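You operate a simulated robot arm through the tools that you are given. There is no shell and no other tool. Be economical: measure what you need, move in short steps, check, and stop when the job is done.

You run a simulated two-armed robot. Do the job below in one go: nothing can be reset, and whatever is moved stays where it is left.

JOB
On the narrow walkway behind the oval lamp port, fold the green cloth in half.

Only the result counts: the job must be done as asked and must still hold three seconds after the hand-in. Knocking over, shifting, dropping, spilling or breaking anything else fails it. Flat cloth is picked up by pressing the open fingertips on it (5 to 10 N) and closing them slowly along it; thin cloth reads only 2 to 8 mm in the jaws.

ROBOT AND FRAMES
Two 7-joint arms with two-finger parallel grippers on one trunk, on a base that drives. Base frame: it is fixed to the floor where the robot stands at the start and does not move with it; the origin is under the middle of the robot, x ahead of it, y to its left, z up. Readings come in m, rad, newtons and seconds.
The left shoulder is at the start at [0.07, 0.188, 1.19], the right one opposite. Places, roughly: narrow walkway behind the oval lamp port [0.5, -0.3, 0.8]. Payload 3.91 kg a hand.
Tool frame (each hand has its own): the origin (TCP) lies between the finger pads and is the grasp point; the fingertips stand 0.03 m ahead of it; z points along the fingers, y is the line along which they close. Largest opening 0.11 m; finger width 0.02, thickness 0.01; the body of the gripper, 0.048 by 0.112 m, starts 0.055 m behind the TCP.
Orientation is that of the tool frame in the base frame, as a unit quaternion [w, x, y, z]. With the fingers straight down and closing along the base's y, the tool's x points along the base's -x, its y along +y and its z along -z.

CONTROLS
- The arms move only by the tool arm_command. It takes "left_series", "right_series" or both (then of equal length, played together; a hand with none holds still); each is text: rows parted by semicolons, each of 7 numbers parted by spaces: the shift along the base's x, y, z in m, then the turn, a rotation vector about the base's x, y, z in rad, then the gripper command, from -1 (shut) to 1 (fully open), values between in proportion. In form: dx dy dz ax ay az grip; .... A call has 1 to 8 rows; each row is the pose to reach, as a shift and turn from the pose commanded when the call began. Rows are played at 5 a second. More than 0.05 m and 0.15 rad between two rows, or a gripper value outside its range, and nothing of the call is played. Where a pose cannot be reached the arm comes as near as it can. A force on the tool above 40 N (or 10 N above the force at the start of the call, whichever is more), or a blocked arm, ends the call early, and 0.2 s more pass. Each finger travels about 0.072 m/s and halts on what it meets, pressing with about 27 N; the grip force reading is that of the motor and also rises with nothing between the fingers. The clock runs only during rows and for 0.2 s after the last one: add rows that repeat a pose to give the fingers time. It gives the time, the measured TCP pose, the force on the tool (base axes), the opening and the grip force at its end, in the units of the frame above (readings bear some noise).
- Cameras (640 x 400 px; columns grow to the right, rows downward): "scene" is now at [0.1275, -0.0109, 1.3968]; the picture's right is [-0.15, -0.99, 0.00], its down [-0.74, 0.12, -0.66] and it looks along [0.65, -0.10, -0.75] (base axes); focal length 255 px, centre (320, 200). "left" rides on the left gripper at [0.072, -0.017, -0.103] in its tool frame; the picture's right is [0.23, 0.97, 0.00], its down [-0.76, 0.18, -0.62] and it looks along [-0.61, 0.14, 0.78] (tool axes); focal length 222 px, centre (320, 200). "right" rides on the right gripper at [0.072, 0.017, -0.103] in its tool frame; the picture's right is [-0.23, 0.97, 0.00], its down [-0.76, -0.18, -0.62] and it looks along [-0.61, -0.14, 0.78] (tool axes); focal length 222 px, centre (320, 200). There is no depth. A picture from a camera that has moved, and an enlarged one, comes with that camera's place and axes in the base frame and with its lens.
- grab_frame(camera): a new picture of that camera. The clock stands still meanwhile.
- lift_body(by): slides the trunk up (or, below 0, down) by that many m; the arms and the scene camera ride with it, the base frame stays. It gives what a move gives, with no picture.
- drive_base(legs): drives the robot by 1 to 6 legs, each [ahead, turn to the left] in m and rad, along the robot's own axes; the way and the turn of a leg run together, so that a leg with both is an arc; at most 1.5 m and 3.142 rad a leg. The arms and the cameras ride along, it lands a little off, and it stops where it bumps. It gives what a move gives.
- pan_tilt(pan, tilt): turns the head with the scene camera to pan (to the left, within 1.501 rad either way) and tilt (down, from -0.506 to 1.204), counted from straight ahead of the robot. It gives what a move gives.
- close_up(camera, box): a new picture of the part [left, top, right, bottom] of that camera's present view, enlarged. The clock stands still meanwhile.
- job_done(): hands the job in; it is judged then, once.

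Work in short steps. Places have to be worked out from the pictures, the camera data and where the tool is seen: move nearer, look again, correct. Check each grasp and each placing, and mend what went wrong. You have 120 turns and 108 pictures in all, those below and enlarged ones among them. Open the grippers and draw the arms clear of the work before you hand the job in, unless the task says otherwise; then end with one line.

The tools are called as a command line: name --argument value ..., lists and objects as JSON in quotes. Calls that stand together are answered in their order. arm_command: Moves the arms, as the interface text tells. Its arguments: {"type":"object","properties":{"left_series":{"type":"string"},"right_series":{"type":"string"}},"required":[]} The other tools are called the same way: lift_body (by) slides the trunk up or down; drive_base (legs) drives the base; pan_tilt (pan, tilt) turns the head that bears the scene camera; grab_frame (camera) takes a picture; close_up (camera, box) takes an enlarged picture of a part of a camera's view; job_done () hands the job in.

At the start:

```text
time_s: 0.0
left_position: [0.6018, 0.205, 0.9455]
left_tool_rot: [0.0, 0.001, 1.0, 0.0]
left_force: [0.6, 0.3, -0.4]
left_finger_gap: 0.1099
left_finger_force: 0.0
right_position: [0.5623, -0.1929, 0.953]
right_tool_rot: [0.0, 0.001, 1.0, 0.0]
right_force: [-0.3, -0.2, 0.1]
right_finger_gap: 0.11
right_finger_force: 0.1
trunk travel left (down, up): [-0.7, 0.24]
robot x, y, heading: [-0.0025, 0.0003, 0.003]
head pan, tilt: [-0.154, 0.848]
```

scene: 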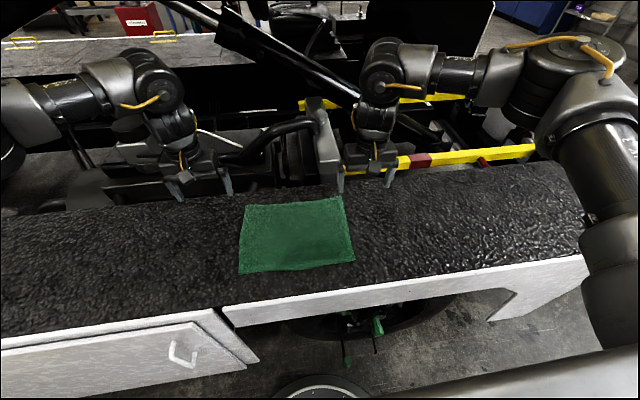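
right: 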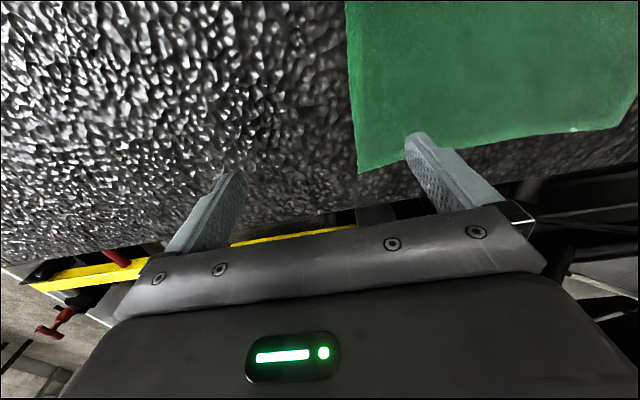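
left: 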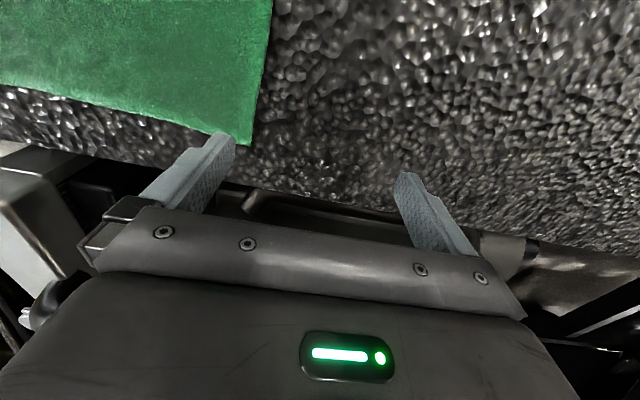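

The cloth lies flat with its corners near x 0.43–0.66, y ±0.15, and comparing cameras puts the surface at z≈0.79. I'll fold the near edge over to the far edge with both hands, so first I move both hands above the near corners and look.

arm_command --left_series "-0.035 -0.021 0 0 0 0 0.5;-0.07 -0.042 -0.01 0 0 0 0.1;-0.105 -0.063 -0.02 0 0 0 0.1;-0.142 -0.085 -0.035 0 0 0 0.1;-0.142 -0.085 -0.035 0 0 0 0.1" --right_series "-0.027 0.018 0 0 0 0 0.5;-0.054 0.036 -0.01 0 0 0 0.1;-0.08 0.054 -0.02 0 0 0 0.1;-0.107 0.073 -0.043 0 0 0 0.1;-0.107 0.073 -0.043 0 0 0 0.1"

grab_frame --camera "left"

grab_frame --camera "right"

grab_frame --camera "scene"

```text
time_s: 1.2
left_position: [0.4949, 0.1298, 0.9014]
left_tool_rot: [0.0, 0.002, 1.0, -0.002]
left_force: [0.5, -0.3, -0.7]
left_finger_gap: 0.0607
left_finger_force: 0.1
left hand out of reach, approached as far as the arm can: row 4, 5
right_position: [0.4975, -0.1286, 0.8978]
right_tool_rot: [-0.001, 0.001, 1.0, 0.001]
right_force: [-0.4, -0.4, 0.5]
right_finger_gap: 0.0606
right_finger_force: 0.1
right hand out of reach, approached as far as the arm can: row 3, 4, 5
trunk travel left (down, up): [-0.7, 0.24]
robot x, y, heading: [0.0033, 0.0044, 0.002]
head pan, tilt: [-0.154, 0.848]
```

```text
104 pictures are left
camera left: at [0.4235, 0.1145, 1.0046], right [-0.22, 0.97, 0.0], down [0.76, 0.18, 0.62], along [0.61, 0.14, -0.78], focal length 222 px, centre (320, 200)
```

left: 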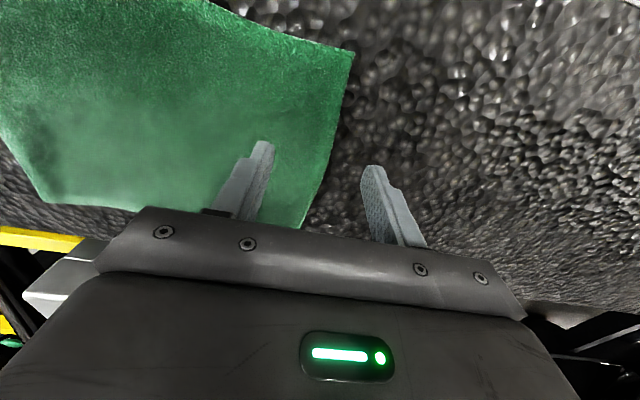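

```text
103 pictures are left
camera right: at [0.4239, -0.1141, 1.0018], right [0.23, 0.97, 0.0], down [0.76, -0.18, 0.62], along [0.61, -0.14, -0.78], focal length 222 px, centre (320, 200)
```

right: 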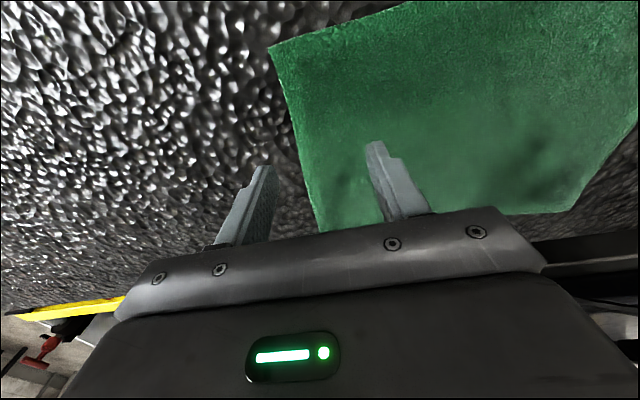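

```text
102 pictures are left
camera scene: at [0.1263, -0.0108, 1.397], right [-0.15, -0.99, 0.0], down [-0.74, 0.12, -0.66], along [0.65, -0.1, -0.75], focal length 255 px, centre (320, 200)
```

scene: 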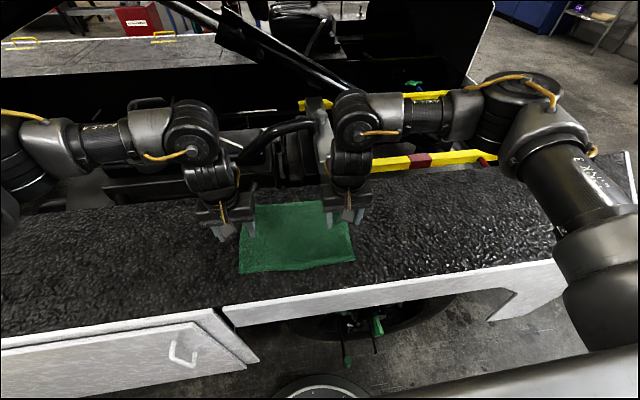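

The near corners measure about [0.437, 0.145] and [0.429, -0.155], the far edge about x 0.65, and the surface z≈0.79–0.80. The arms stop at x≈0.495 as the hands are too close in, so I back the base up by 0.07 m.

drive_base --legs '[[-0.07, 0]]'

grab_frame --camera "left"

grab_frame --camera "right"

```text
time_s: 2.2
left_position: [0.427, 0.1313, 0.9005]
left_tool_rot: [-0.001, 0.001, 1.0, -0.001]
left_force: [-0.3, 0.4, -0.4]
left_finger_gap: 0.0604
left_finger_force: 0.0
right_position: [0.4284, -0.1283, 0.8977]
right_tool_rot: [-0.001, 0.0, 1.0, -0.001]
right_force: [0.0, 1.3, 0.6]
right_finger_gap: 0.0604
right_finger_force: 0.0
trunk travel left (down, up): [-0.7, 0.24]
robot x, y, heading: [-0.0699, 0.0021, 0.004]
head pan, tilt: [-0.154, 0.848]
```

```text
101 pictures are left
camera left: at [0.3546, 0.1153, 1.004], right [-0.22, 0.97, 0.0], down [0.76, 0.18, 0.62], along [0.61, 0.14, -0.78], focal length 222 px, centre (320, 200)
```

left: 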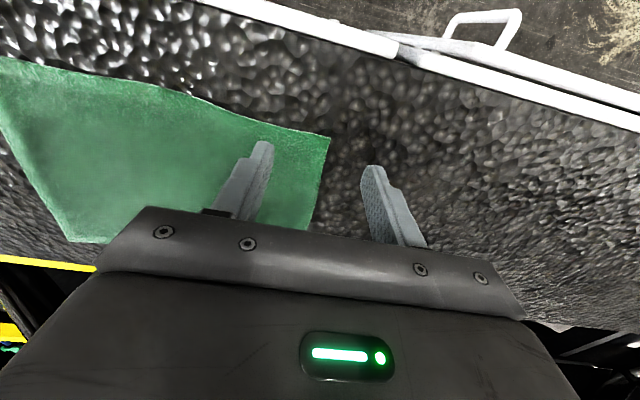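

```text
100 pictures are left
camera right: at [0.3553, -0.1137, 1.0012], right [0.23, 0.97, 0.0], down [0.76, -0.18, 0.62], along [0.6, -0.14, -0.78], focal length 222 px, centre (320, 200)
```

right: 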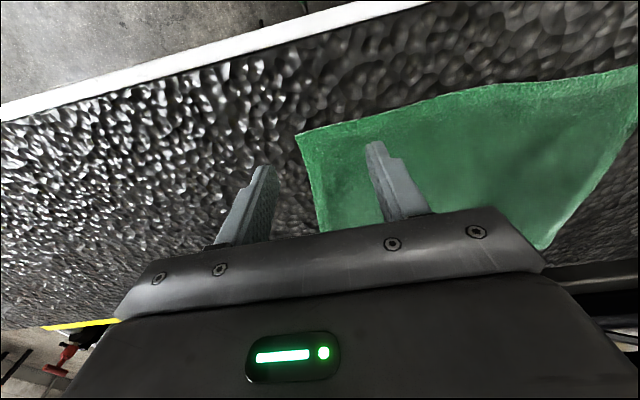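

After backing up, the near-left corner is at about [0.438, 0.144] and the near-right at [0.429, -0.154]. I line the hands up just inside the corners with the gap set to 4 cm and descend part way.

arm_command --left_series "0.012 -0.008 -0.02 0 0 0 -0.27;0.025 -0.016 -0.04 0 0 0 -0.27;0.025 -0.016 -0.04 0 0 0 -0.27" --right_series "0.008 0.002 -0.02 0 0 0 -0.27;0.017 0.004 -0.04 0 0 0 -0.27;0.017 0.004 -0.04 0 0 0 -0.27"

grab_frame --camera "left"

grab_frame --camera "right"

```text
time_s: 3.0
left_position: [0.4506, 0.117, 0.8594]
left_tool_rot: [-0.001, 0.002, 1.0, 0.0]
left_force: [0.3, -0.1, -0.6]
left_finger_gap: 0.0402
left_finger_force: 0.2
right_position: [0.4437, -0.1256, 0.8589]
right_tool_rot: [0.0, -0.001, 1.0, 0.0]
right_force: [0.3, 0.4, 0.2]
right_finger_gap: 0.0403
right_finger_force: 0.1
trunk travel left (down, up): [-0.7, 0.24]
robot x, y, heading: [-0.0745, -0.0001, 0.0]
head pan, tilt: [-0.154, 0.848]
```

```text
99 pictures are left
camera left: at [0.378, 0.1, 0.9639], right [-0.22, 0.97, 0.0], down [0.76, 0.18, 0.62], along [0.61, 0.14, -0.78], focal length 222 px, centre (320, 200)
```

left: 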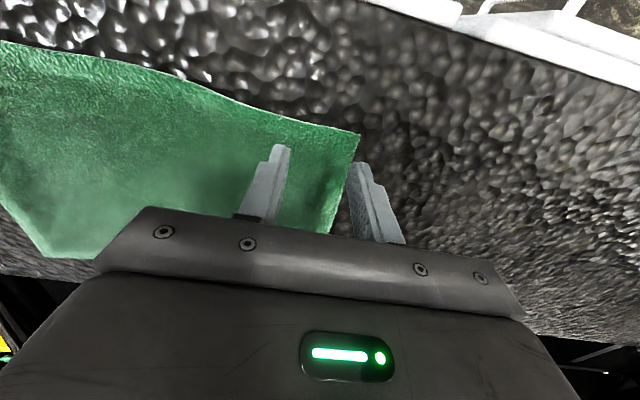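

```text
98 pictures are left
camera right: at [0.3702, -0.1101, 0.9617], right [0.23, 0.97, 0.0], down [0.76, -0.18, 0.62], along [0.61, -0.14, -0.78], focal length 222 px, centre (320, 200)
```

right: 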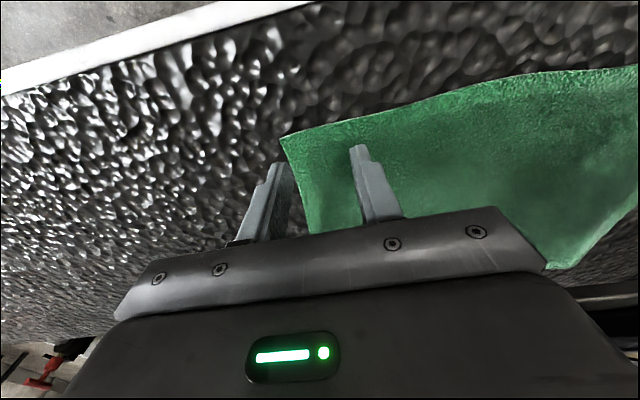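

The outer fingertips sit right at the cloth edges, so I shift both hands inward about 1 cm and descend to just above the expected contact height.

arm_command --left_series "0 -0.008 -0.01 0 0 0 -0.27;0 -0.008 -0.02 0 0 0 -0.27;0 -0.008 -0.028 0 0 0 -0.27;0 -0.008 -0.028 0 0 0 -0.27" --right_series "0.002 0.011 -0.01 0 0 0 -0.27;0.002 0.011 -0.02 0 0 0 -0.27;0.002 0.011 -0.028 0 0 0 -0.27;0.002 0.011 -0.028 0 0 0 -0.27"

grab_frame --camera "left"

grab_frame --camera "right"

```text
time_s: 4.0
left_position: [0.4508, 0.1081, 0.8353]
left_tool_rot: [0.0, 0.001, 1.0, 0.0]
left_force: [1.1, -0.3, 1.8]
left_finger_gap: 0.0401
left_finger_force: 0.0
right_position: [0.4457, -0.1135, 0.8325]
right_tool_rot: [0.001, -0.001, 1.0, 0.0]
right_force: [-0.1, -0.9, 15.4]
right_finger_gap: 0.0403
right_finger_force: 0.2
trunk travel left (down, up): [-0.7, 0.24]
robot x, y, heading: [-0.0662, 0.0036, 0.004]
head pan, tilt: [-0.154, 0.848]
```

```text
97 pictures are left
camera left: at [0.378, 0.0915, 0.9377], right [-0.22, 0.97, 0.0], down [0.76, 0.18, 0.62], along [0.61, 0.14, -0.78], focal length 222 px, centre (320, 200)
```

left: 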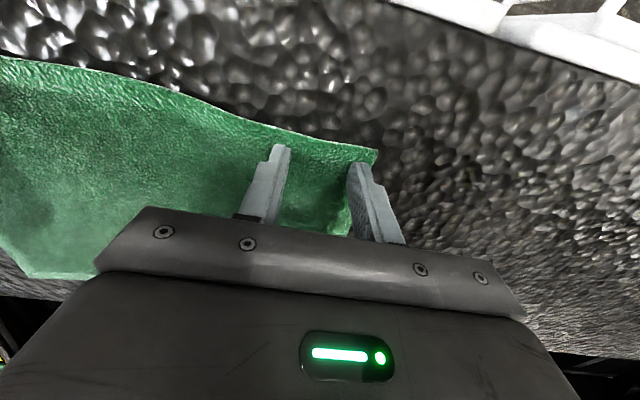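

```text
96 pictures are left
camera right: at [0.3722, -0.0988, 0.9361], right [0.23, 0.97, 0.0], down [0.76, -0.18, 0.62], along [0.61, -0.14, -0.78], focal length 222 px, centre (320, 200)
```

right: 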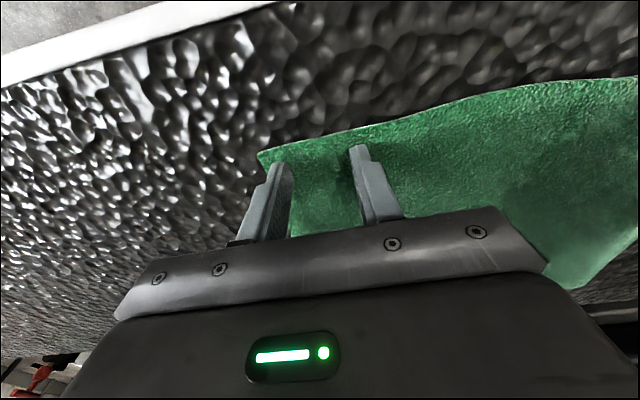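

Contact: the right hand presses about 15 N and the left barely 2 N (the surface is at z≈0.803). I ease the right up and the left down to get 5–10 N.

arm_command --left_series "0 0 -0.001 0 0 0 -0.27;0 0 -0.002 0 0 0 -0.27" --right_series "0 0 0.0005 0 0 0 -0.27;0 0 0.001 0 0 0 -0.27"

```text
time_s: 4.6
left_position: [0.4501, 0.109, 0.8319]
left_tool_rot: [0.001, 0.001, 1.0, 0.0]
left_force: [1.1, 0.5, 12.7]
left_finger_gap: 0.0402
left_finger_force: 0.2
right_position: [0.4452, -0.1131, 0.8332]
right_tool_rot: [0.0, -0.001, 1.0, 0.001]
right_force: [4.0, 0.5, 13.5]
right_finger_gap: 0.0402
right_finger_force: 0.1
trunk travel left (down, up): [-0.7, 0.24]
robot x, y, heading: [-0.0758, -0.0002, -0.006]
head pan, tilt: [-0.154, 0.848]
```

Forces are about 13 N, slightly high; I ease up 0.5–1 mm and close slowly.

arm_command --left_series "0 0 0.0006 0 0 0 -0.27;0 0 0.0006 0 0 0 -0.4;0 0 0.0006 0 0 0 -0.52;0 0 0.0006 0 0 0 -0.64;0 0 0.0006 0 0 0 -0.76;0 0 0.0006 0 0 0 -0.88;0 0 0.0006 0 0 0 -1;0 0 0.0006 0 0 0 -1" --right_series "0 0 0.0008 0 0 0 -0.27;0 0 0.0008 0 0 0 -0.4;0 0 0.0008 0 0 0 -0.52;0 0 0.0008 0 0 0 -0.64;0 0 0.0008 0 0 0 -0.76;0 0 0.0008 0 0 0 -0.88;0 0 0.0008 0 0 0 -1;0 0 0.0008 0 0 0 -1"

grab_frame --camera "left"

grab_frame --camera "right"

```text
time_s: 6.4
left_position: [0.45, 0.1098, 0.832]
left_tool_rot: [0.0, 0.001, 1.0, 0.0]
left_force: [0.1, -2.7, 14.8]
left_finger_gap: 0.0045
left_finger_force: 27.0
right_position: [0.4452, -0.1127, 0.8327]
right_tool_rot: [0.0, -0.001, 1.0, 0.0]
right_force: [0.6, 8.1, 5.0]
right_finger_gap: 0.0038
right_finger_force: 27.2
trunk travel left (down, up): [-0.7, 0.24]
robot x, y, heading: [-0.0698, 0.0008, 0.004]
head pan, tilt: [-0.154, 0.848]
```

```text
95 pictures are left
camera left: at [0.3775, 0.0922, 0.9361], right [-0.22, 0.97, 0.0], down [0.76, 0.18, 0.62], along [0.61, 0.14, -0.78], focal length 222 px, centre (320, 200)
```

left: 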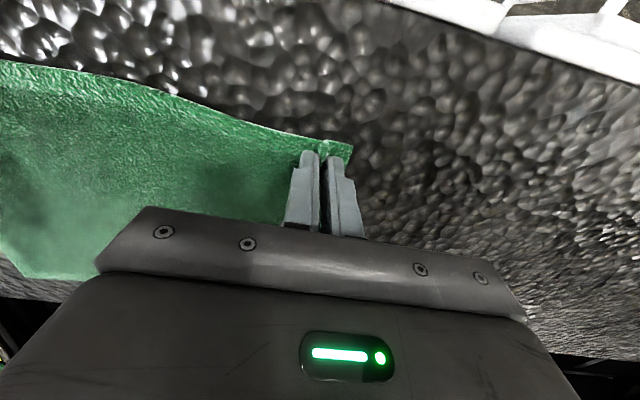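

```text
94 pictures are left
camera right: at [0.3723, -0.0979, 0.9368], right [0.23, 0.97, 0.0], down [0.76, -0.18, 0.62], along [0.61, -0.14, -0.78], focal length 222 px, centre (320, 200)
```

right: 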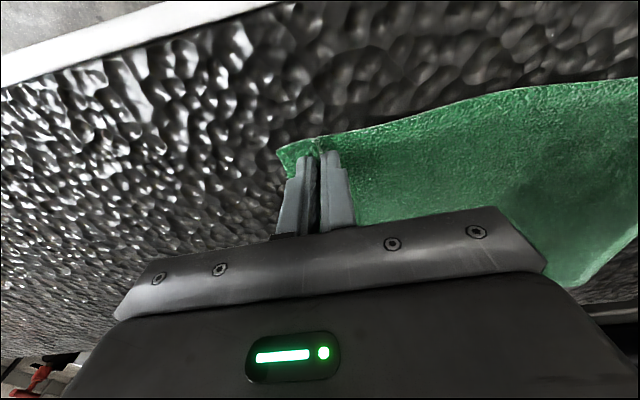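

Both jaws read about 4 mm with bunched cloth, so the grasps are good. I start the arc: lift the near edge up and forward to about the halfway point.

arm_command --left_series "0.002 0 0.02 0 0 0 -1;0.007 -0.001 0.035 0 0 0 -1;0.013 -0.001 0.048 0 0 0 -1;0.028 -0.002 0.068 0 0 0 -1;0.046 -0.003 0.08 0 0 0 -1;0.07 -0.003 0.088 0 0 0 -1;0.09 -0.004 0.088 0 0 0 -1;0.09 -0.004 0.088 0 0 0 -1" --right_series "0.002 0 0.02 0 0 0 -1;0.007 -0.001 0.035 0 0 0 -1;0.013 -0.001 0.048 0 0 0 -1;0.028 -0.002 0.068 0 0 0 -1;0.046 -0.003 0.08 0 0 0 -1;0.07 -0.003 0.088 0 0 0 -1;0.09 -0.004 0.088 0 0 0 -1;0.09 -0.004 0.088 0 0 0 -1"

grab_frame --camera "scene"

grab_frame --camera "left"

grab_frame --camera "right"

```text
time_s: 8.2
left_position: [0.5425, 0.1037, 0.9193]
left_tool_rot: [-0.001, 0.002, 1.0, -0.001]
left_force: [0.9, -5.7, -0.7]
left_finger_gap: 0.004
left_finger_force: 26.8
right_position: [0.5347, -0.1164, 0.9205]
right_tool_rot: [-0.001, -0.001, 1.0, 0.0]
right_force: [-1.2, 6.3, 0.2]
right_finger_gap: 0.0036
right_finger_force: 27.2
trunk travel left (down, up): [-0.7, 0.24]
robot x, y, heading: [-0.0707, 0.0008, 0.002]
head pan, tilt: [-0.154, 0.848]
```

```text
93 pictures are left
camera scene: at [0.0571, -0.0106, 1.3969], right [-0.15, -0.99, 0.0], down [-0.74, 0.11, -0.66], along [0.65, -0.1, -0.75], focal length 255 px, centre (320, 200)
```

scene: 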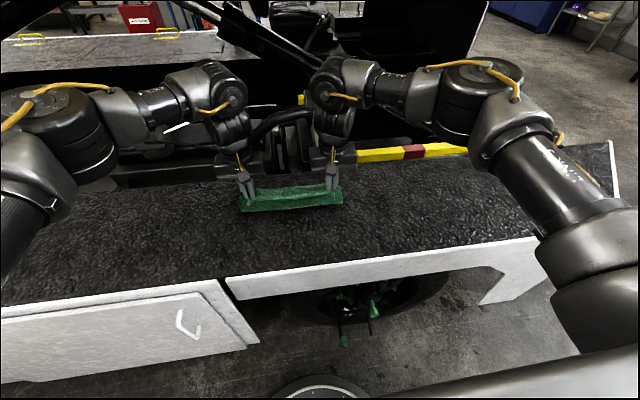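

```text
92 pictures are left
camera left: at [0.4694, 0.0873, 1.0235], right [-0.22, 0.97, 0.0], down [0.76, 0.18, 0.62], along [0.61, 0.14, -0.78], focal length 222 px, centre (320, 200)
```

left: 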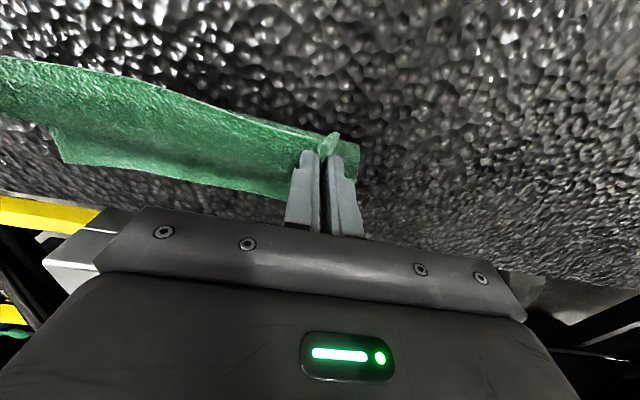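

```text
91 pictures are left
camera right: at [0.4622, -0.1021, 1.0238], right [0.23, 0.97, 0.0], down [0.76, -0.18, 0.62], along [0.61, -0.14, -0.78], focal length 222 px, centre (320, 200)
```

right: 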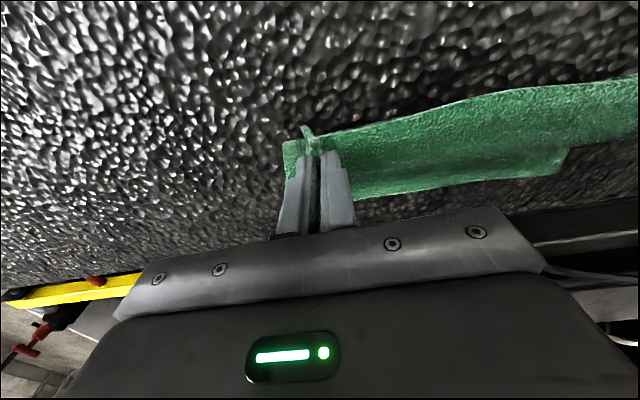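

The far corners are still at [0.657, 0.142] and [0.650, -0.167], so the base layer hasn't shifted. I finish the arc to the far edge, staying a little above the surface.

arm_command --left_series "0.025 -0.001 -0.004 0 0 0 -1;0.048 -0.001 -0.012 0 0 0 -1;0.068 -0.002 -0.025 0 0 0 -1;0.085 -0.002 -0.042 0 0 0 -1;0.096 -0.003 -0.06 0 0 0 -1;0.103 -0.003 -0.074 0 0 0 -1;0.103 -0.003 -0.074 0 0 0 -1" --right_series "0.025 -0.001 -0.004 0 0 0 -1;0.048 -0.001 -0.012 0 0 0 -1;0.068 -0.002 -0.025 0 0 0 -1;0.085 -0.002 -0.042 0 0 0 -1;0.096 -0.003 -0.06 0 0 0 -1;0.103 -0.003 -0.074 0 0 0 -1;0.103 -0.003 -0.074 0 0 0 -1"

grab_frame --camera "scene"

grab_frame --camera "left"

grab_frame --camera "right"

```text
time_s: 9.8
left_position: [0.6195, 0.0973, 0.8688]
left_tool_rot: [-0.001, 0.001, 1.0, 0.0]
left_force: [1.2, 0.3, -0.2]
left_finger_gap: 0.0038
left_finger_force: 27.0
left hand out of reach, approached as far as the arm can: row 4, 5, 6, 7
right_position: [0.6214, -0.1137, 0.8596]
right_tool_rot: [-0.002, 0.0, 1.0, -0.001]
right_force: [0.1, 0.3, -0.4]
right_finger_gap: 0.004
right_finger_force: 26.9
right hand out of reach, approached as far as the arm can: row 5, 6, 7
trunk travel left (down, up): [-0.7, 0.24]
robot x, y, heading: [-0.0666, -0.0005, 0.002]
head pan, tilt: [-0.154, 0.848]
```

```text
90 pictures are left
camera scene: at [0.0578, -0.0108, 1.3968], right [-0.15, -0.99, 0.0], down [-0.74, 0.11, -0.66], along [0.65, -0.1, -0.75], focal length 255 px, centre (320, 200)
```

scene: 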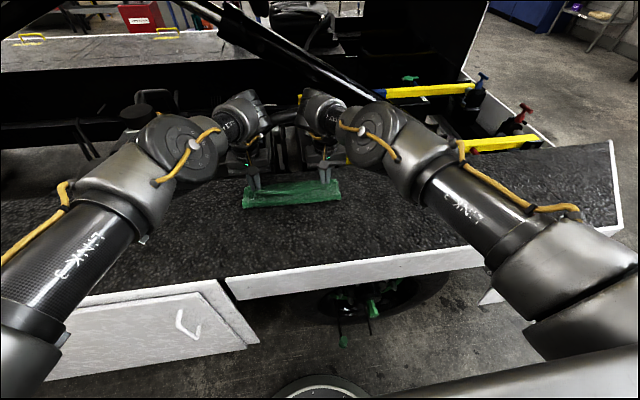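

```text
89 pictures are left
camera left: at [0.5463, 0.0806, 0.9715], right [-0.23, 0.97, 0.0], down [0.76, 0.18, 0.62], along [0.61, 0.14, -0.78], focal length 222 px, centre (320, 200)
```

left: 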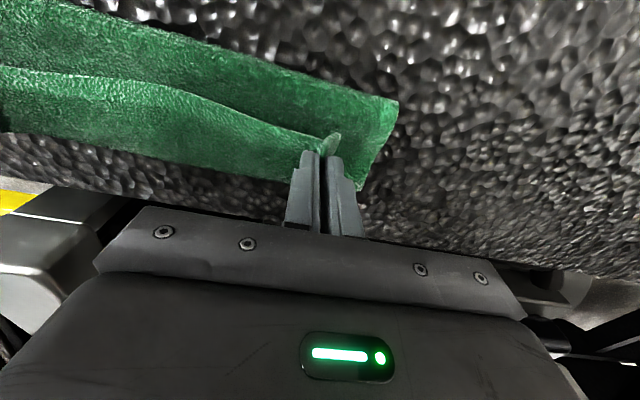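

```text
88 pictures are left
camera right: at [0.55, -0.1001, 0.9635], right [0.23, 0.97, 0.0], down [0.76, -0.18, 0.62], along [0.6, -0.14, -0.78], focal length 222 px, centre (320, 200)
```

right: 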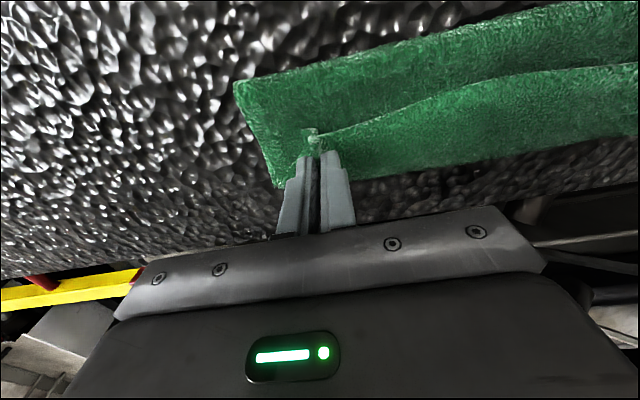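

The fold is draping well but the arms hit their reach limit at x≈0.62. I pull both hands back 3 cm, then drive 5.5 cm ahead so that they end near x≈0.645 with reach to spare.

arm_command --left_series "-0.015 0 0 0 0 0 -1;-0.03 0 0 0 0 0 -1;-0.03 0 0 0 0 0 -1" --right_series "-0.015 0 0.004 0 0 0 -1;-0.03 0 0.008 0 0 0 -1;-0.03 0 0.008 0 0 0 -1"

drive_base --legs '[[0.055, 0]]'

grab_frame --camera "left"

grab_frame --camera "right"

```text
time_s: 10.6
left_position: [0.5885, 0.0981, 0.8672]
left_tool_rot: [0.0, 0.001, 1.0, 0.0]
left_force: [0.3, 0.0, 0.3]
left_finger_gap: 0.0039
left_finger_force: 26.5
right_position: [0.5947, -0.1158, 0.8676]
right_tool_rot: [-0.002, -0.001, 1.0, 0.0]
right_force: [0.0, 0.5, -0.5]
right_finger_gap: 0.0037
right_finger_force: 26.9
trunk travel left (down, up): [-0.7, 0.24]
robot x, y, heading: [-0.0704, 0.0, 0.004]
head pan, tilt: [-0.154, 0.848]
```

```text
time_s: 11.6
left_position: [0.6411, 0.0953, 0.8725]
left_tool_rot: [0.004, 0.002, 1.0, -0.003]
left_force: [1.8, 0.7, -0.2]
left_finger_gap: 0.0033
left_finger_force: 26.7
right_position: [0.6482, -0.1152, 0.8727]
right_tool_rot: [0.004, 0.0, 1.0, 0.003]
right_force: [1.1, -0.1, -0.5]
right_finger_gap: 0.0039
right_finger_force: 26.7
trunk travel left (down, up): [-0.7, 0.24]
robot x, y, heading: [-0.0141, -0.0003, 0.002]
head pan, tilt: [-0.154, 0.848]
```

```text
87 pictures are left
camera left: at [0.5681, 0.0796, 0.9763], right [-0.22, 0.97, -0.01], down [0.76, 0.18, 0.63], along [0.61, 0.14, -0.78], focal length 222 px, centre (320, 200)
```

left: 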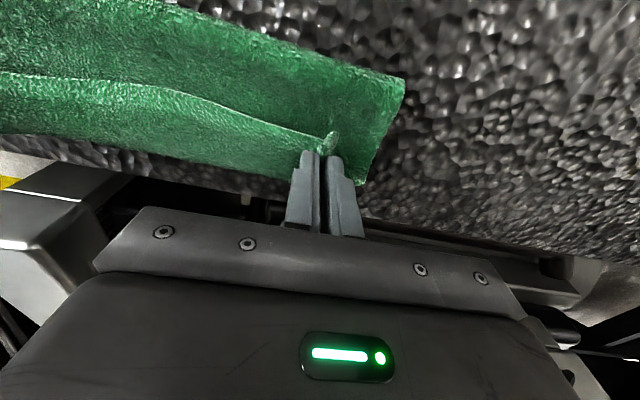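

```text
86 pictures are left
camera right: at [0.5734, -0.1006, 0.9765], right [0.23, 0.97, 0.01], down [0.76, -0.18, 0.63], along [0.61, -0.14, -0.78], focal length 222 px, centre (320, 200)
```

right: 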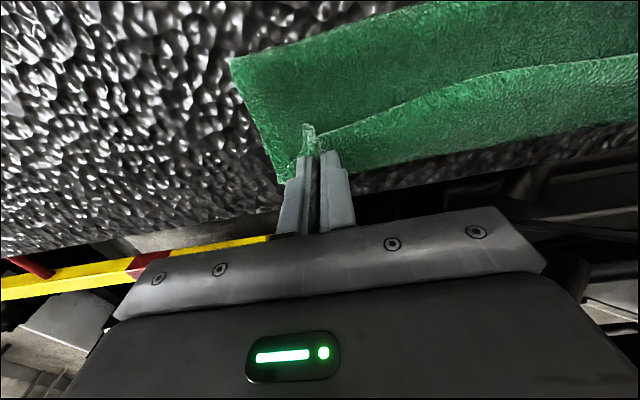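

Hands are at x 0.641/0.648. I spread them slightly to match the far corners and lower to just above the bottom layer.

arm_command --left_series "0.002 0.003 -0.012 0 0 0 -1;0.004 0.006 -0.024 0 0 0 -1;0.004 0.006 -0.033 0 0 0 -1;0.004 0.006 -0.033 0 0 0 -1" --right_series "-0.001 -0.002 -0.012 0 0 0 -1;-0.002 -0.004 -0.024 0 0 0 -1;-0.002 -0.004 -0.033 0 0 0 -1;-0.002 -0.004 -0.033 0 0 0 -1"

grab_frame --camera "left"

grab_frame --camera "right"

close_up --camera "scene" --box '[200, 120, 400, 245]'

```text
time_s: 12.6
left_position: [0.6432, 0.1015, 0.8423]
left_tool_rot: [0.006, 0.002, 1.0, -0.002]
left_force: [-0.6, -5.5, 2.6]
left_finger_gap: 0.0035
left_finger_force: 27.2
right_position: [0.6428, -0.1187, 0.8423]
right_tool_rot: [0.004, -0.001, 1.0, 0.002]
right_force: [-2.6, 5.9, 3.1]
right_finger_gap: 0.004
right_finger_force: 26.8
trunk travel left (down, up): [-0.7, 0.24]
robot x, y, heading: [-0.0128, -0.0043, -0.003]
head pan, tilt: [-0.154, 0.848]
```

```text
85 pictures are left
camera left: at [0.5695, 0.0857, 0.9452], right [-0.22, 0.97, -0.01], down [0.76, 0.18, 0.63], along [0.62, 0.14, -0.78], focal length 222 px, centre (320, 200)
```

left: 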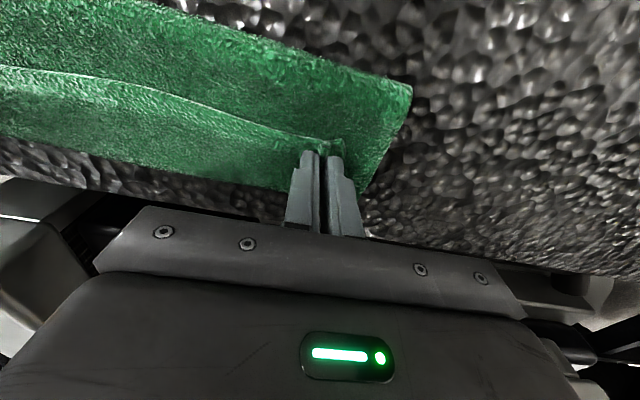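

```text
84 pictures are left
camera right: at [0.5684, -0.1038, 0.945], right [0.23, 0.97, 0.01], down [0.76, -0.18, 0.63], along [0.62, -0.14, -0.78], focal length 222 px, centre (320, 200)
```

right: 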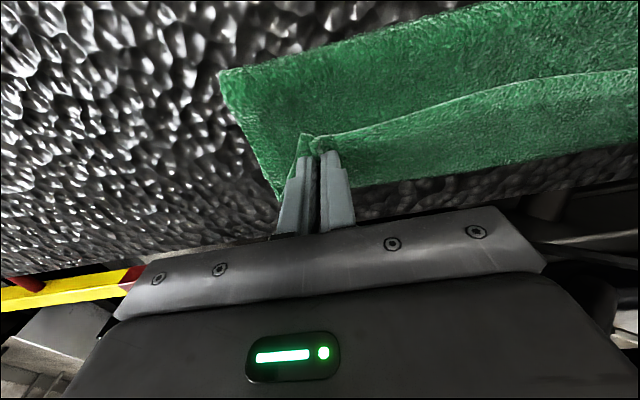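

```text
3.20 times, centred on (300, 182) of scene
camera zoom: at [0.1136, -0.0107, 1.3969], right [-0.15, -0.99, 0.0], down [-0.74, 0.11, -0.66], along [0.65, -0.1, -0.75], focal length 816 px, centre (384, 256)
```

zoom: 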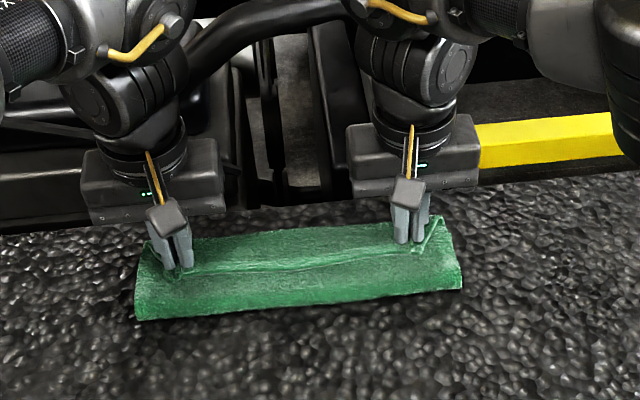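

Both edges are over the far edge with light contact (about 3 N). I press down slightly, open the fingers to let go, and rise straight up to see how the edge lies.

arm_command --left_series "-0.002 -0.002 -0.003 0 0 0 -1;-0.002 -0.002 -0.003 0 0 0 -0.9;-0.002 -0.002 -0.003 0 0 0 -0.75;-0.002 -0.002 -0.003 0 0 0 -0.65;-0.002 -0.002 -0.003 0 0 0 -0.65;-0.002 -0.002 0.015 0 0 0 -0.65;-0.002 -0.002 0.045 0 0 0 -0.65;-0.002 -0.002 0.08 0 0 0 -0.65" --right_series "-0.002 0.002 -0.003 0 0 0 -1;-0.002 0.002 -0.003 0 0 0 -0.9;-0.002 0.002 -0.003 0 0 0 -0.75;-0.002 0.002 -0.003 0 0 0 -0.65;-0.002 0.002 -0.003 0 0 0 -0.65;-0.002 0.002 0.015 0 0 0 -0.65;-0.002 0.002 0.045 0 0 0 -0.65;-0.002 0.002 0.08 0 0 0 -0.65"

grab_frame --camera "left"

grab_frame --camera "right"

close_up --camera "scene" --box '[200, 120, 400, 245]'

```text
time_s: 14.4
left_position: [0.6382, 0.0989, 0.9235]
left_tool_rot: [0.006, 0.003, 1.0, -0.002]
left_force: [0.4, 0.5, 0.1]
left_finger_gap: 0.019
left_finger_force: 0.0
right_position: [0.6384, -0.1155, 0.9261]
right_tool_rot: [0.007, -0.001, 1.0, 0.002]
right_force: [0.0, 0.0, -0.3]
right_finger_gap: 0.0192
right_finger_force: 0.1
trunk travel left (down, up): [-0.7, 0.24]
robot x, y, heading: [-0.0137, -0.0049, 0.001]
head pan, tilt: [-0.154, 0.848]
```

```text
82 pictures are left
camera left: at [0.5639, 0.0839, 1.0258], right [-0.22, 0.97, -0.01], down [0.75, 0.18, 0.63], along [0.62, 0.14, -0.77], focal length 222 px, centre (320, 200)
```

left: 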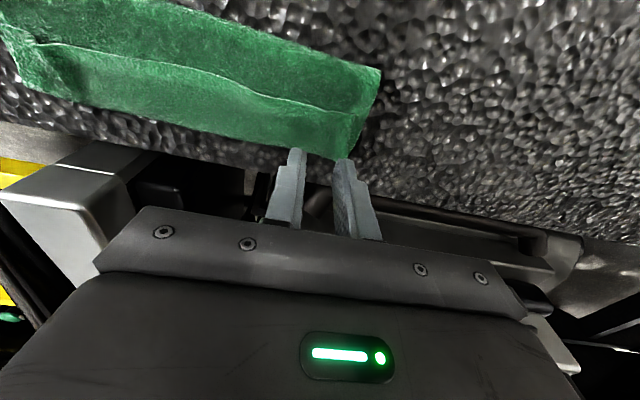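

```text
81 pictures are left
camera right: at [0.5649, -0.1006, 1.0274], right [0.23, 0.97, 0.01], down [0.75, -0.18, 0.63], along [0.62, -0.14, -0.77], focal length 222 px, centre (320, 200)
```

right: 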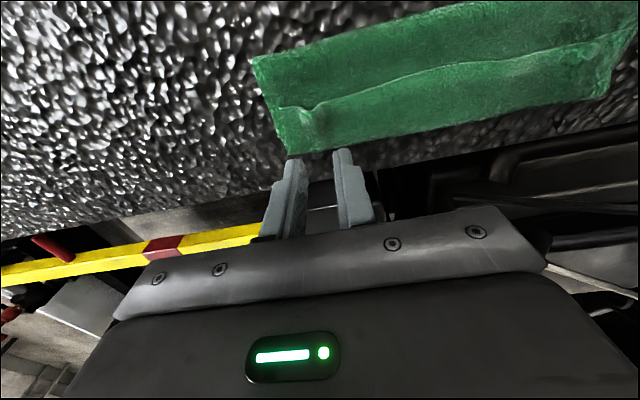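

```text
3.20 times, centred on (300, 182) of scene
camera zoom: at [0.1103, -0.0106, 1.3969], right [-0.15, -0.99, 0.0], down [-0.74, 0.11, -0.66], along [0.66, -0.1, -0.75], focal length 816 px, centre (384, 256)
```

zoom: 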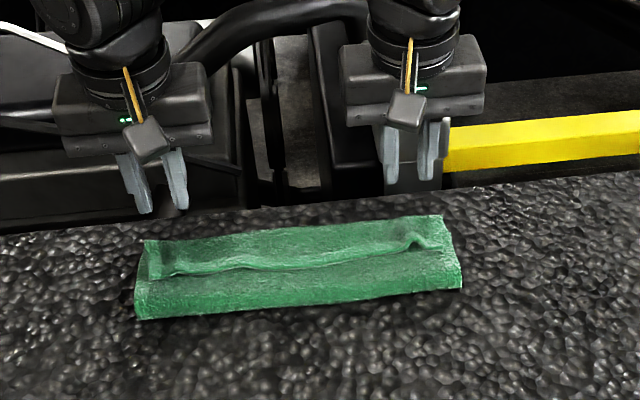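

The cloth is released. The near edge looks doubled back on itself near the far side, so I take enlarged views to judge the layers.

close_up --camera "left" --box '[200, 30, 400, 180]'

close_up --camera "right" --box '[230, 30, 430, 180]'

close_up --camera "left" --box '[0, 0, 200, 150]'

```text
2.67 times, centred on (300, 105) of left
camera zoom: at [0.5639, 0.0839, 1.0258], right [-0.22, 0.97, -0.01], down [0.75, 0.18, 0.63], along [0.62, 0.14, -0.77], focal length 592 px, centre (373, 453)
```

zoom: 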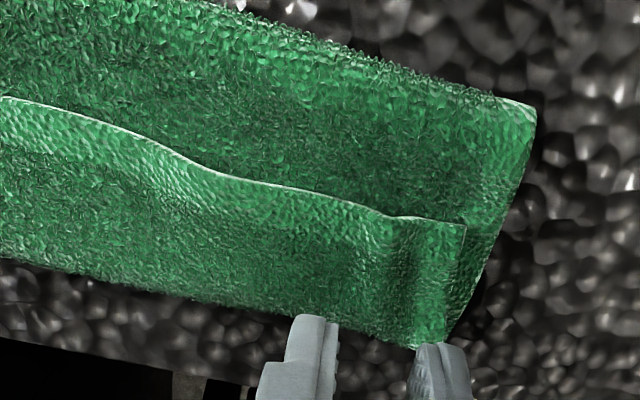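

```text
2.67 times, centred on (330, 105) of right
camera zoom: at [0.5649, -0.1006, 1.0274], right [0.23, 0.97, 0.01], down [0.75, -0.18, 0.63], along [0.62, -0.14, -0.77], focal length 592 px, centre (293, 453)
```

zoom: 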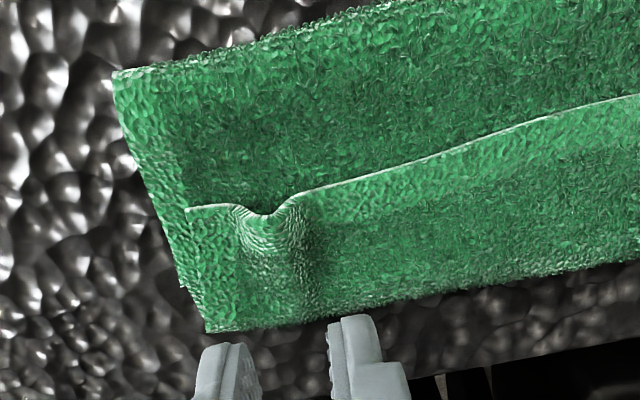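

```text
2.67 times, centred on (100, 75) of left
camera zoom: at [0.5639, 0.0839, 1.0258], right [-0.22, 0.97, -0.01], down [0.75, 0.18, 0.63], along [0.62, 0.14, -0.77], focal length 592 px, centre (907, 533)
```

zoom: 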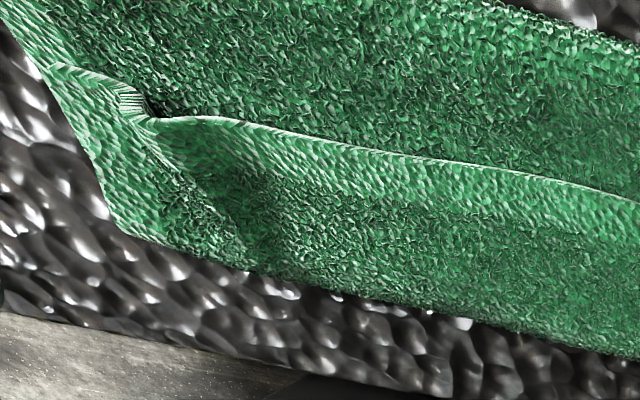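

The views confirm a flap about 4 cm wide folded back on top: slack in the path let the edge roll under. I'll regrasp the flap edge (x≈0.626), lay the fold back, and redo the arc with the cloth taut. First I move above the flap corners.

arm_command --left_series "-0.002 0.01 -0.025 0 0 0 -0.45;-0.004 0.019 -0.05 0 0 0 -0.45;-0.004 0.019 -0.072 0 0 0 -0.45;-0.004 0.019 -0.072 0 0 0 -0.45" --right_series "-0.001 0.004 -0.025 0 0 0 -0.45;-0.002 0.008 -0.05 0 0 0 -0.45;-0.002 0.008 -0.074 0 0 0 -0.45;-0.002 0.008 -0.074 0 0 0 -0.45"

close_up --camera "left" --box '[200, 50, 440, 230]'

close_up --camera "right" --box '[200, 50, 440, 230]'

```text
time_s: 15.4
left_position: [0.6362, 0.1176, 0.851]
left_tool_rot: [0.006, 0.001, 1.0, -0.002]
left_force: [0.0, -0.6, -0.3]
left_finger_gap: 0.0304
left_finger_force: 0.0
right_position: [0.6367, -0.106, 0.8505]
right_tool_rot: [0.006, 0.0, 1.0, 0.002]
right_force: [0.3, -1.3, 0.5]
right_finger_gap: 0.0303
right_finger_force: 0.2
trunk travel left (down, up): [-0.7, 0.24]
robot x, y, heading: [-0.0134, -0.0003, 0.001]
head pan, tilt: [-0.154, 0.848]
```

```text
2.22 times, centred on (320, 140) of left
camera zoom: at [0.5616, 0.1025, 0.9525], right [-0.22, 0.97, -0.01], down [0.75, 0.18, 0.63], along [0.62, 0.14, -0.77], focal length 494 px, centre (320, 333)
```

zoom: 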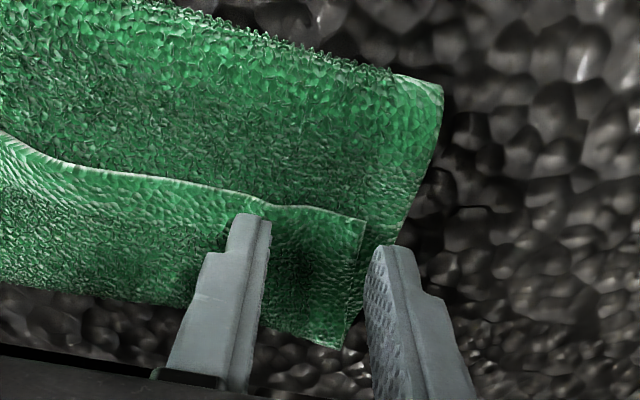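

```text
2.22 times, centred on (320, 140) of right
camera zoom: at [0.5618, -0.0921, 0.9522], right [0.23, 0.97, 0.01], down [0.75, -0.18, 0.63], along [0.62, -0.14, -0.77], focal length 494 px, centre (320, 333)
```

zoom: 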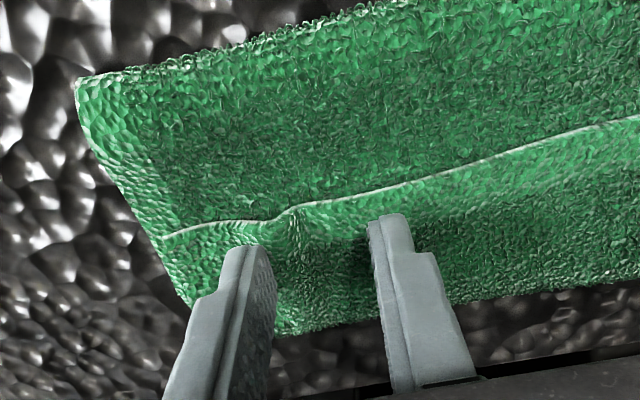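

The left flap corner is at y≈0.131, so I shift the left hand 1.2 cm inward and lower both hands to contact.

arm_command --left_series "0 -0.012 0 0 0 0 -0.45;0 -0.012 -0.006 0 0 0 -0.45;0 -0.012 -0.012 0 0 0 -0.45;0 -0.012 -0.012 0 0 0 -0.45" --right_series "0 -0.002 0 0 0 0 -0.45;0 -0.002 -0.006 0 0 0 -0.45;0 -0.002 -0.012 0 0 0 -0.45;0 -0.002 -0.012 0 0 0 -0.45"

close_up --camera "left" --box '[200, 50, 440, 230]'

close_up --camera "right" --box '[200, 50, 440, 230]'

```text
time_s: 16.4
left_position: [0.6365, 0.1062, 0.8396]
left_tool_rot: [0.007, 0.003, 1.0, -0.001]
left_force: [2.4, -0.3, 5.4]
left_finger_gap: 0.0308
left_finger_force: 0.3
right_position: [0.6372, -0.1088, 0.8387]
right_tool_rot: [0.007, 0.0, 1.0, 0.002]
right_force: [-0.8, -0.6, 7.2]
right_finger_gap: 0.0302
right_finger_force: 0.0
trunk travel left (down, up): [-0.7, 0.24]
robot x, y, heading: [-0.0122, 0.0017, -0.003]
head pan, tilt: [-0.154, 0.848]
```

```text
2.22 times, centred on (320, 140) of left
camera zoom: at [0.5623, 0.0907, 0.9416], right [-0.22, 0.97, -0.01], down [0.75, 0.18, 0.63], along [0.62, 0.14, -0.77], focal length 494 px, centre (320, 333)
```

zoom: 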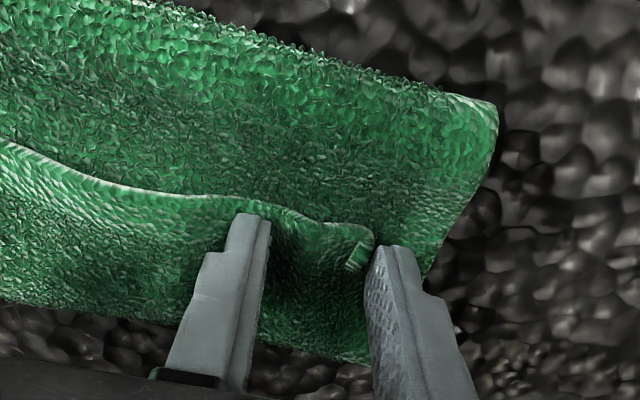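

```text
2.22 times, centred on (320, 140) of right
camera zoom: at [0.5631, -0.0953, 0.9411], right [0.23, 0.97, 0.01], down [0.75, -0.18, 0.63], along [0.62, -0.14, -0.77], focal length 494 px, centre (320, 333)
```

zoom: 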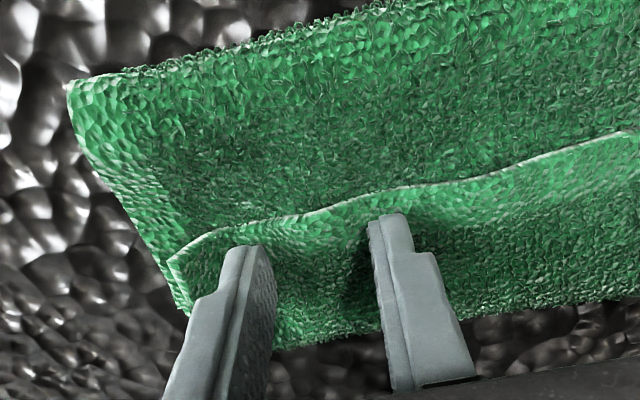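

Contact forces are 5–7 N with the tips on the flap edge (the left outer tip is at the flap's corner). I close slowly.

arm_command --left_series "0 0 0 0 0 0 -0.55;0 0 0 0 0 0 -0.65;0 0 0 0 0 0 -0.75;0 0 0 0 0 0 -0.85;0 0 0 0 0 0 -0.95;0 0 0 0 0 0 -1;0 0 0 0 0 0 -1" --right_series "0 0 0 0 0 0 -0.55;0 0 0 0 0 0 -0.65;0 0 0 0 0 0 -0.75;0 0 0 0 0 0 -0.85;0 0 0 0 0 0 -0.95;0 0 0 0 0 0 -1;0 0 0 0 0 0 -1"

close_up --camera "left" --box '[200, 50, 440, 230]'

close_up --camera "right" --box '[200, 50, 440, 230]'

```text
time_s: 18.0
left_position: [0.636, 0.106, 0.8401]
left_tool_rot: [0.008, 0.002, 1.0, -0.003]
left_force: [0.0, -12.8, 4.0]
left_finger_gap: 0.0061
left_finger_force: 26.8
right_position: [0.6371, -0.1079, 0.8385]
right_tool_rot: [0.007, -0.001, 1.0, 0.003]
right_force: [0.6, 11.5, 7.9]
right_finger_gap: 0.0041
right_finger_force: 27.1
trunk travel left (down, up): [-0.7, 0.24]
robot x, y, heading: [-0.0152, -0.0004, 0.001]
head pan, tilt: [-0.154, 0.848]
```

```text
2.22 times, centred on (320, 140) of left
camera zoom: at [0.5618, 0.0901, 0.9416], right [-0.22, 0.97, -0.01], down [0.75, 0.18, 0.63], along [0.62, 0.14, -0.77], focal length 494 px, centre (320, 333)
```

zoom: 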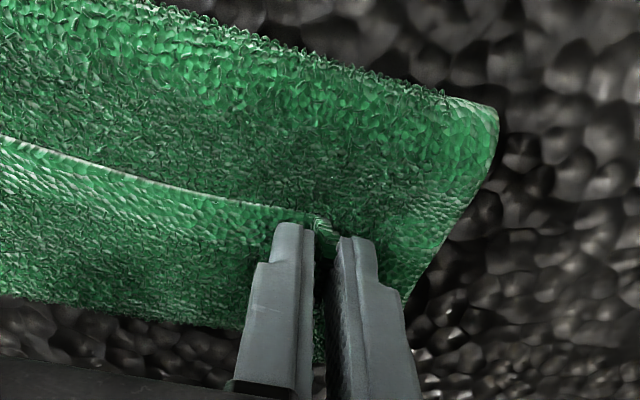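

```text
2.22 times, centred on (320, 140) of right
camera zoom: at [0.5627, -0.0946, 0.9409], right [0.23, 0.97, 0.01], down [0.75, -0.18, 0.63], along [0.62, -0.14, -0.77], focal length 494 px, centre (320, 333)
```

zoom: 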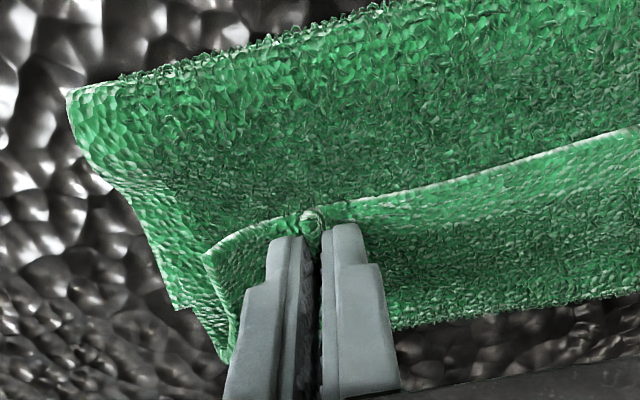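

Both hands hold something (6 mm left, 4 mm right) with some tension between them. I relax that a little and lift 3.5 cm to check that only the top layer comes up.

arm_command --left_series "0 -0.003 0.005 0 0 0 -1;-0.003 -0.004 0.015 0 0 0 -1;-0.006 -0.004 0.025 0 0 0 -1;-0.01 -0.004 0.035 0 0 0 -1;-0.01 -0.004 0.035 0 0 0 -1" --right_series "0 0.003 0.005 0 0 0 -1;-0.003 0.004 0.015 0 0 0 -1;-0.006 0.004 0.025 0 0 0 -1;-0.01 0.004 0.035 0 0 0 -1;-0.01 0.004 0.035 0 0 0 -1"

grab_frame --camera "left"

grab_frame --camera "right"

close_up --camera "scene" --box '[200, 120, 400, 245]'

```text
time_s: 19.2
left_position: [0.6268, 0.1041, 0.8752]
left_tool_rot: [0.006, 0.002, 1.0, -0.002]
left_force: [0.5, -4.0, 0.0]
left_finger_gap: 0.0058
left_finger_force: 27.1
right_position: [0.6294, -0.1057, 0.8722]
right_tool_rot: [0.006, 0.0, 1.0, 0.001]
right_force: [-0.4, 3.6, 0.6]
right_finger_gap: 0.0037
right_finger_force: 26.9
trunk travel left (down, up): [-0.7, 0.24]
robot x, y, heading: [-0.0159, -0.0022, -0.002]
head pan, tilt: [-0.154, 0.848]
```

```text
70 pictures are left
camera left: at [0.5534, 0.0873, 0.9764], right [-0.22, 0.97, -0.01], down [0.75, 0.18, 0.63], along [0.62, 0.14, -0.77], focal length 222 px, centre (320, 200)
```

left: 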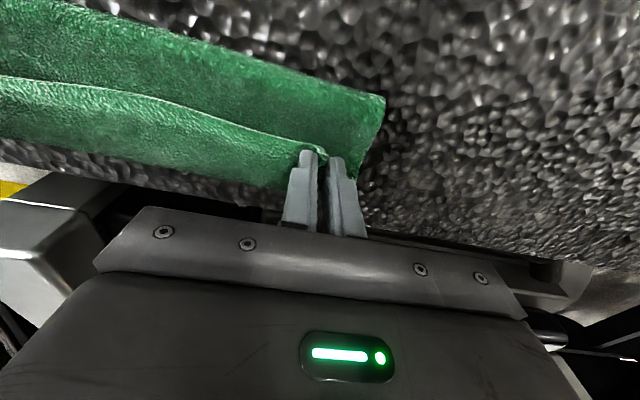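

```text
69 pictures are left
camera right: at [0.5554, -0.0924, 0.9745], right [0.23, 0.97, 0.01], down [0.75, -0.18, 0.63], along [0.62, -0.14, -0.78], focal length 222 px, centre (320, 200)
```

right: 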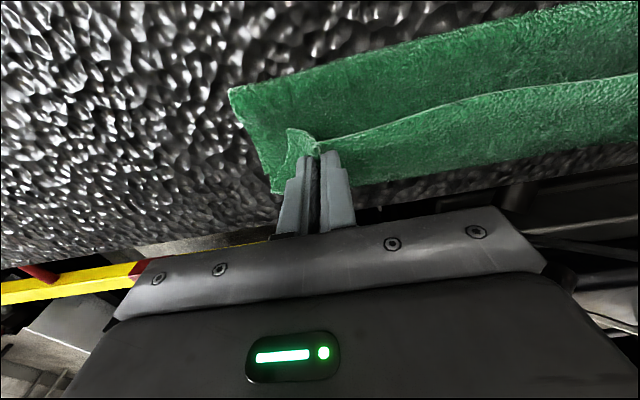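

```text
3.20 times, centred on (300, 182) of scene
camera zoom: at [0.113, -0.0108, 1.3968], right [-0.15, -0.99, 0.0], down [-0.74, 0.11, -0.66], along [0.65, -0.1, -0.75], focal length 816 px, centre (384, 256)
```

zoom: 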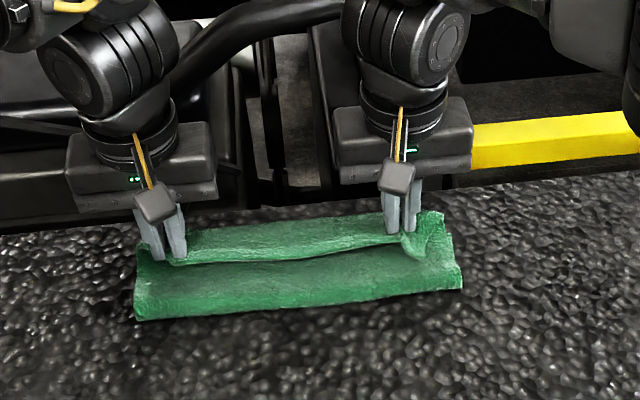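

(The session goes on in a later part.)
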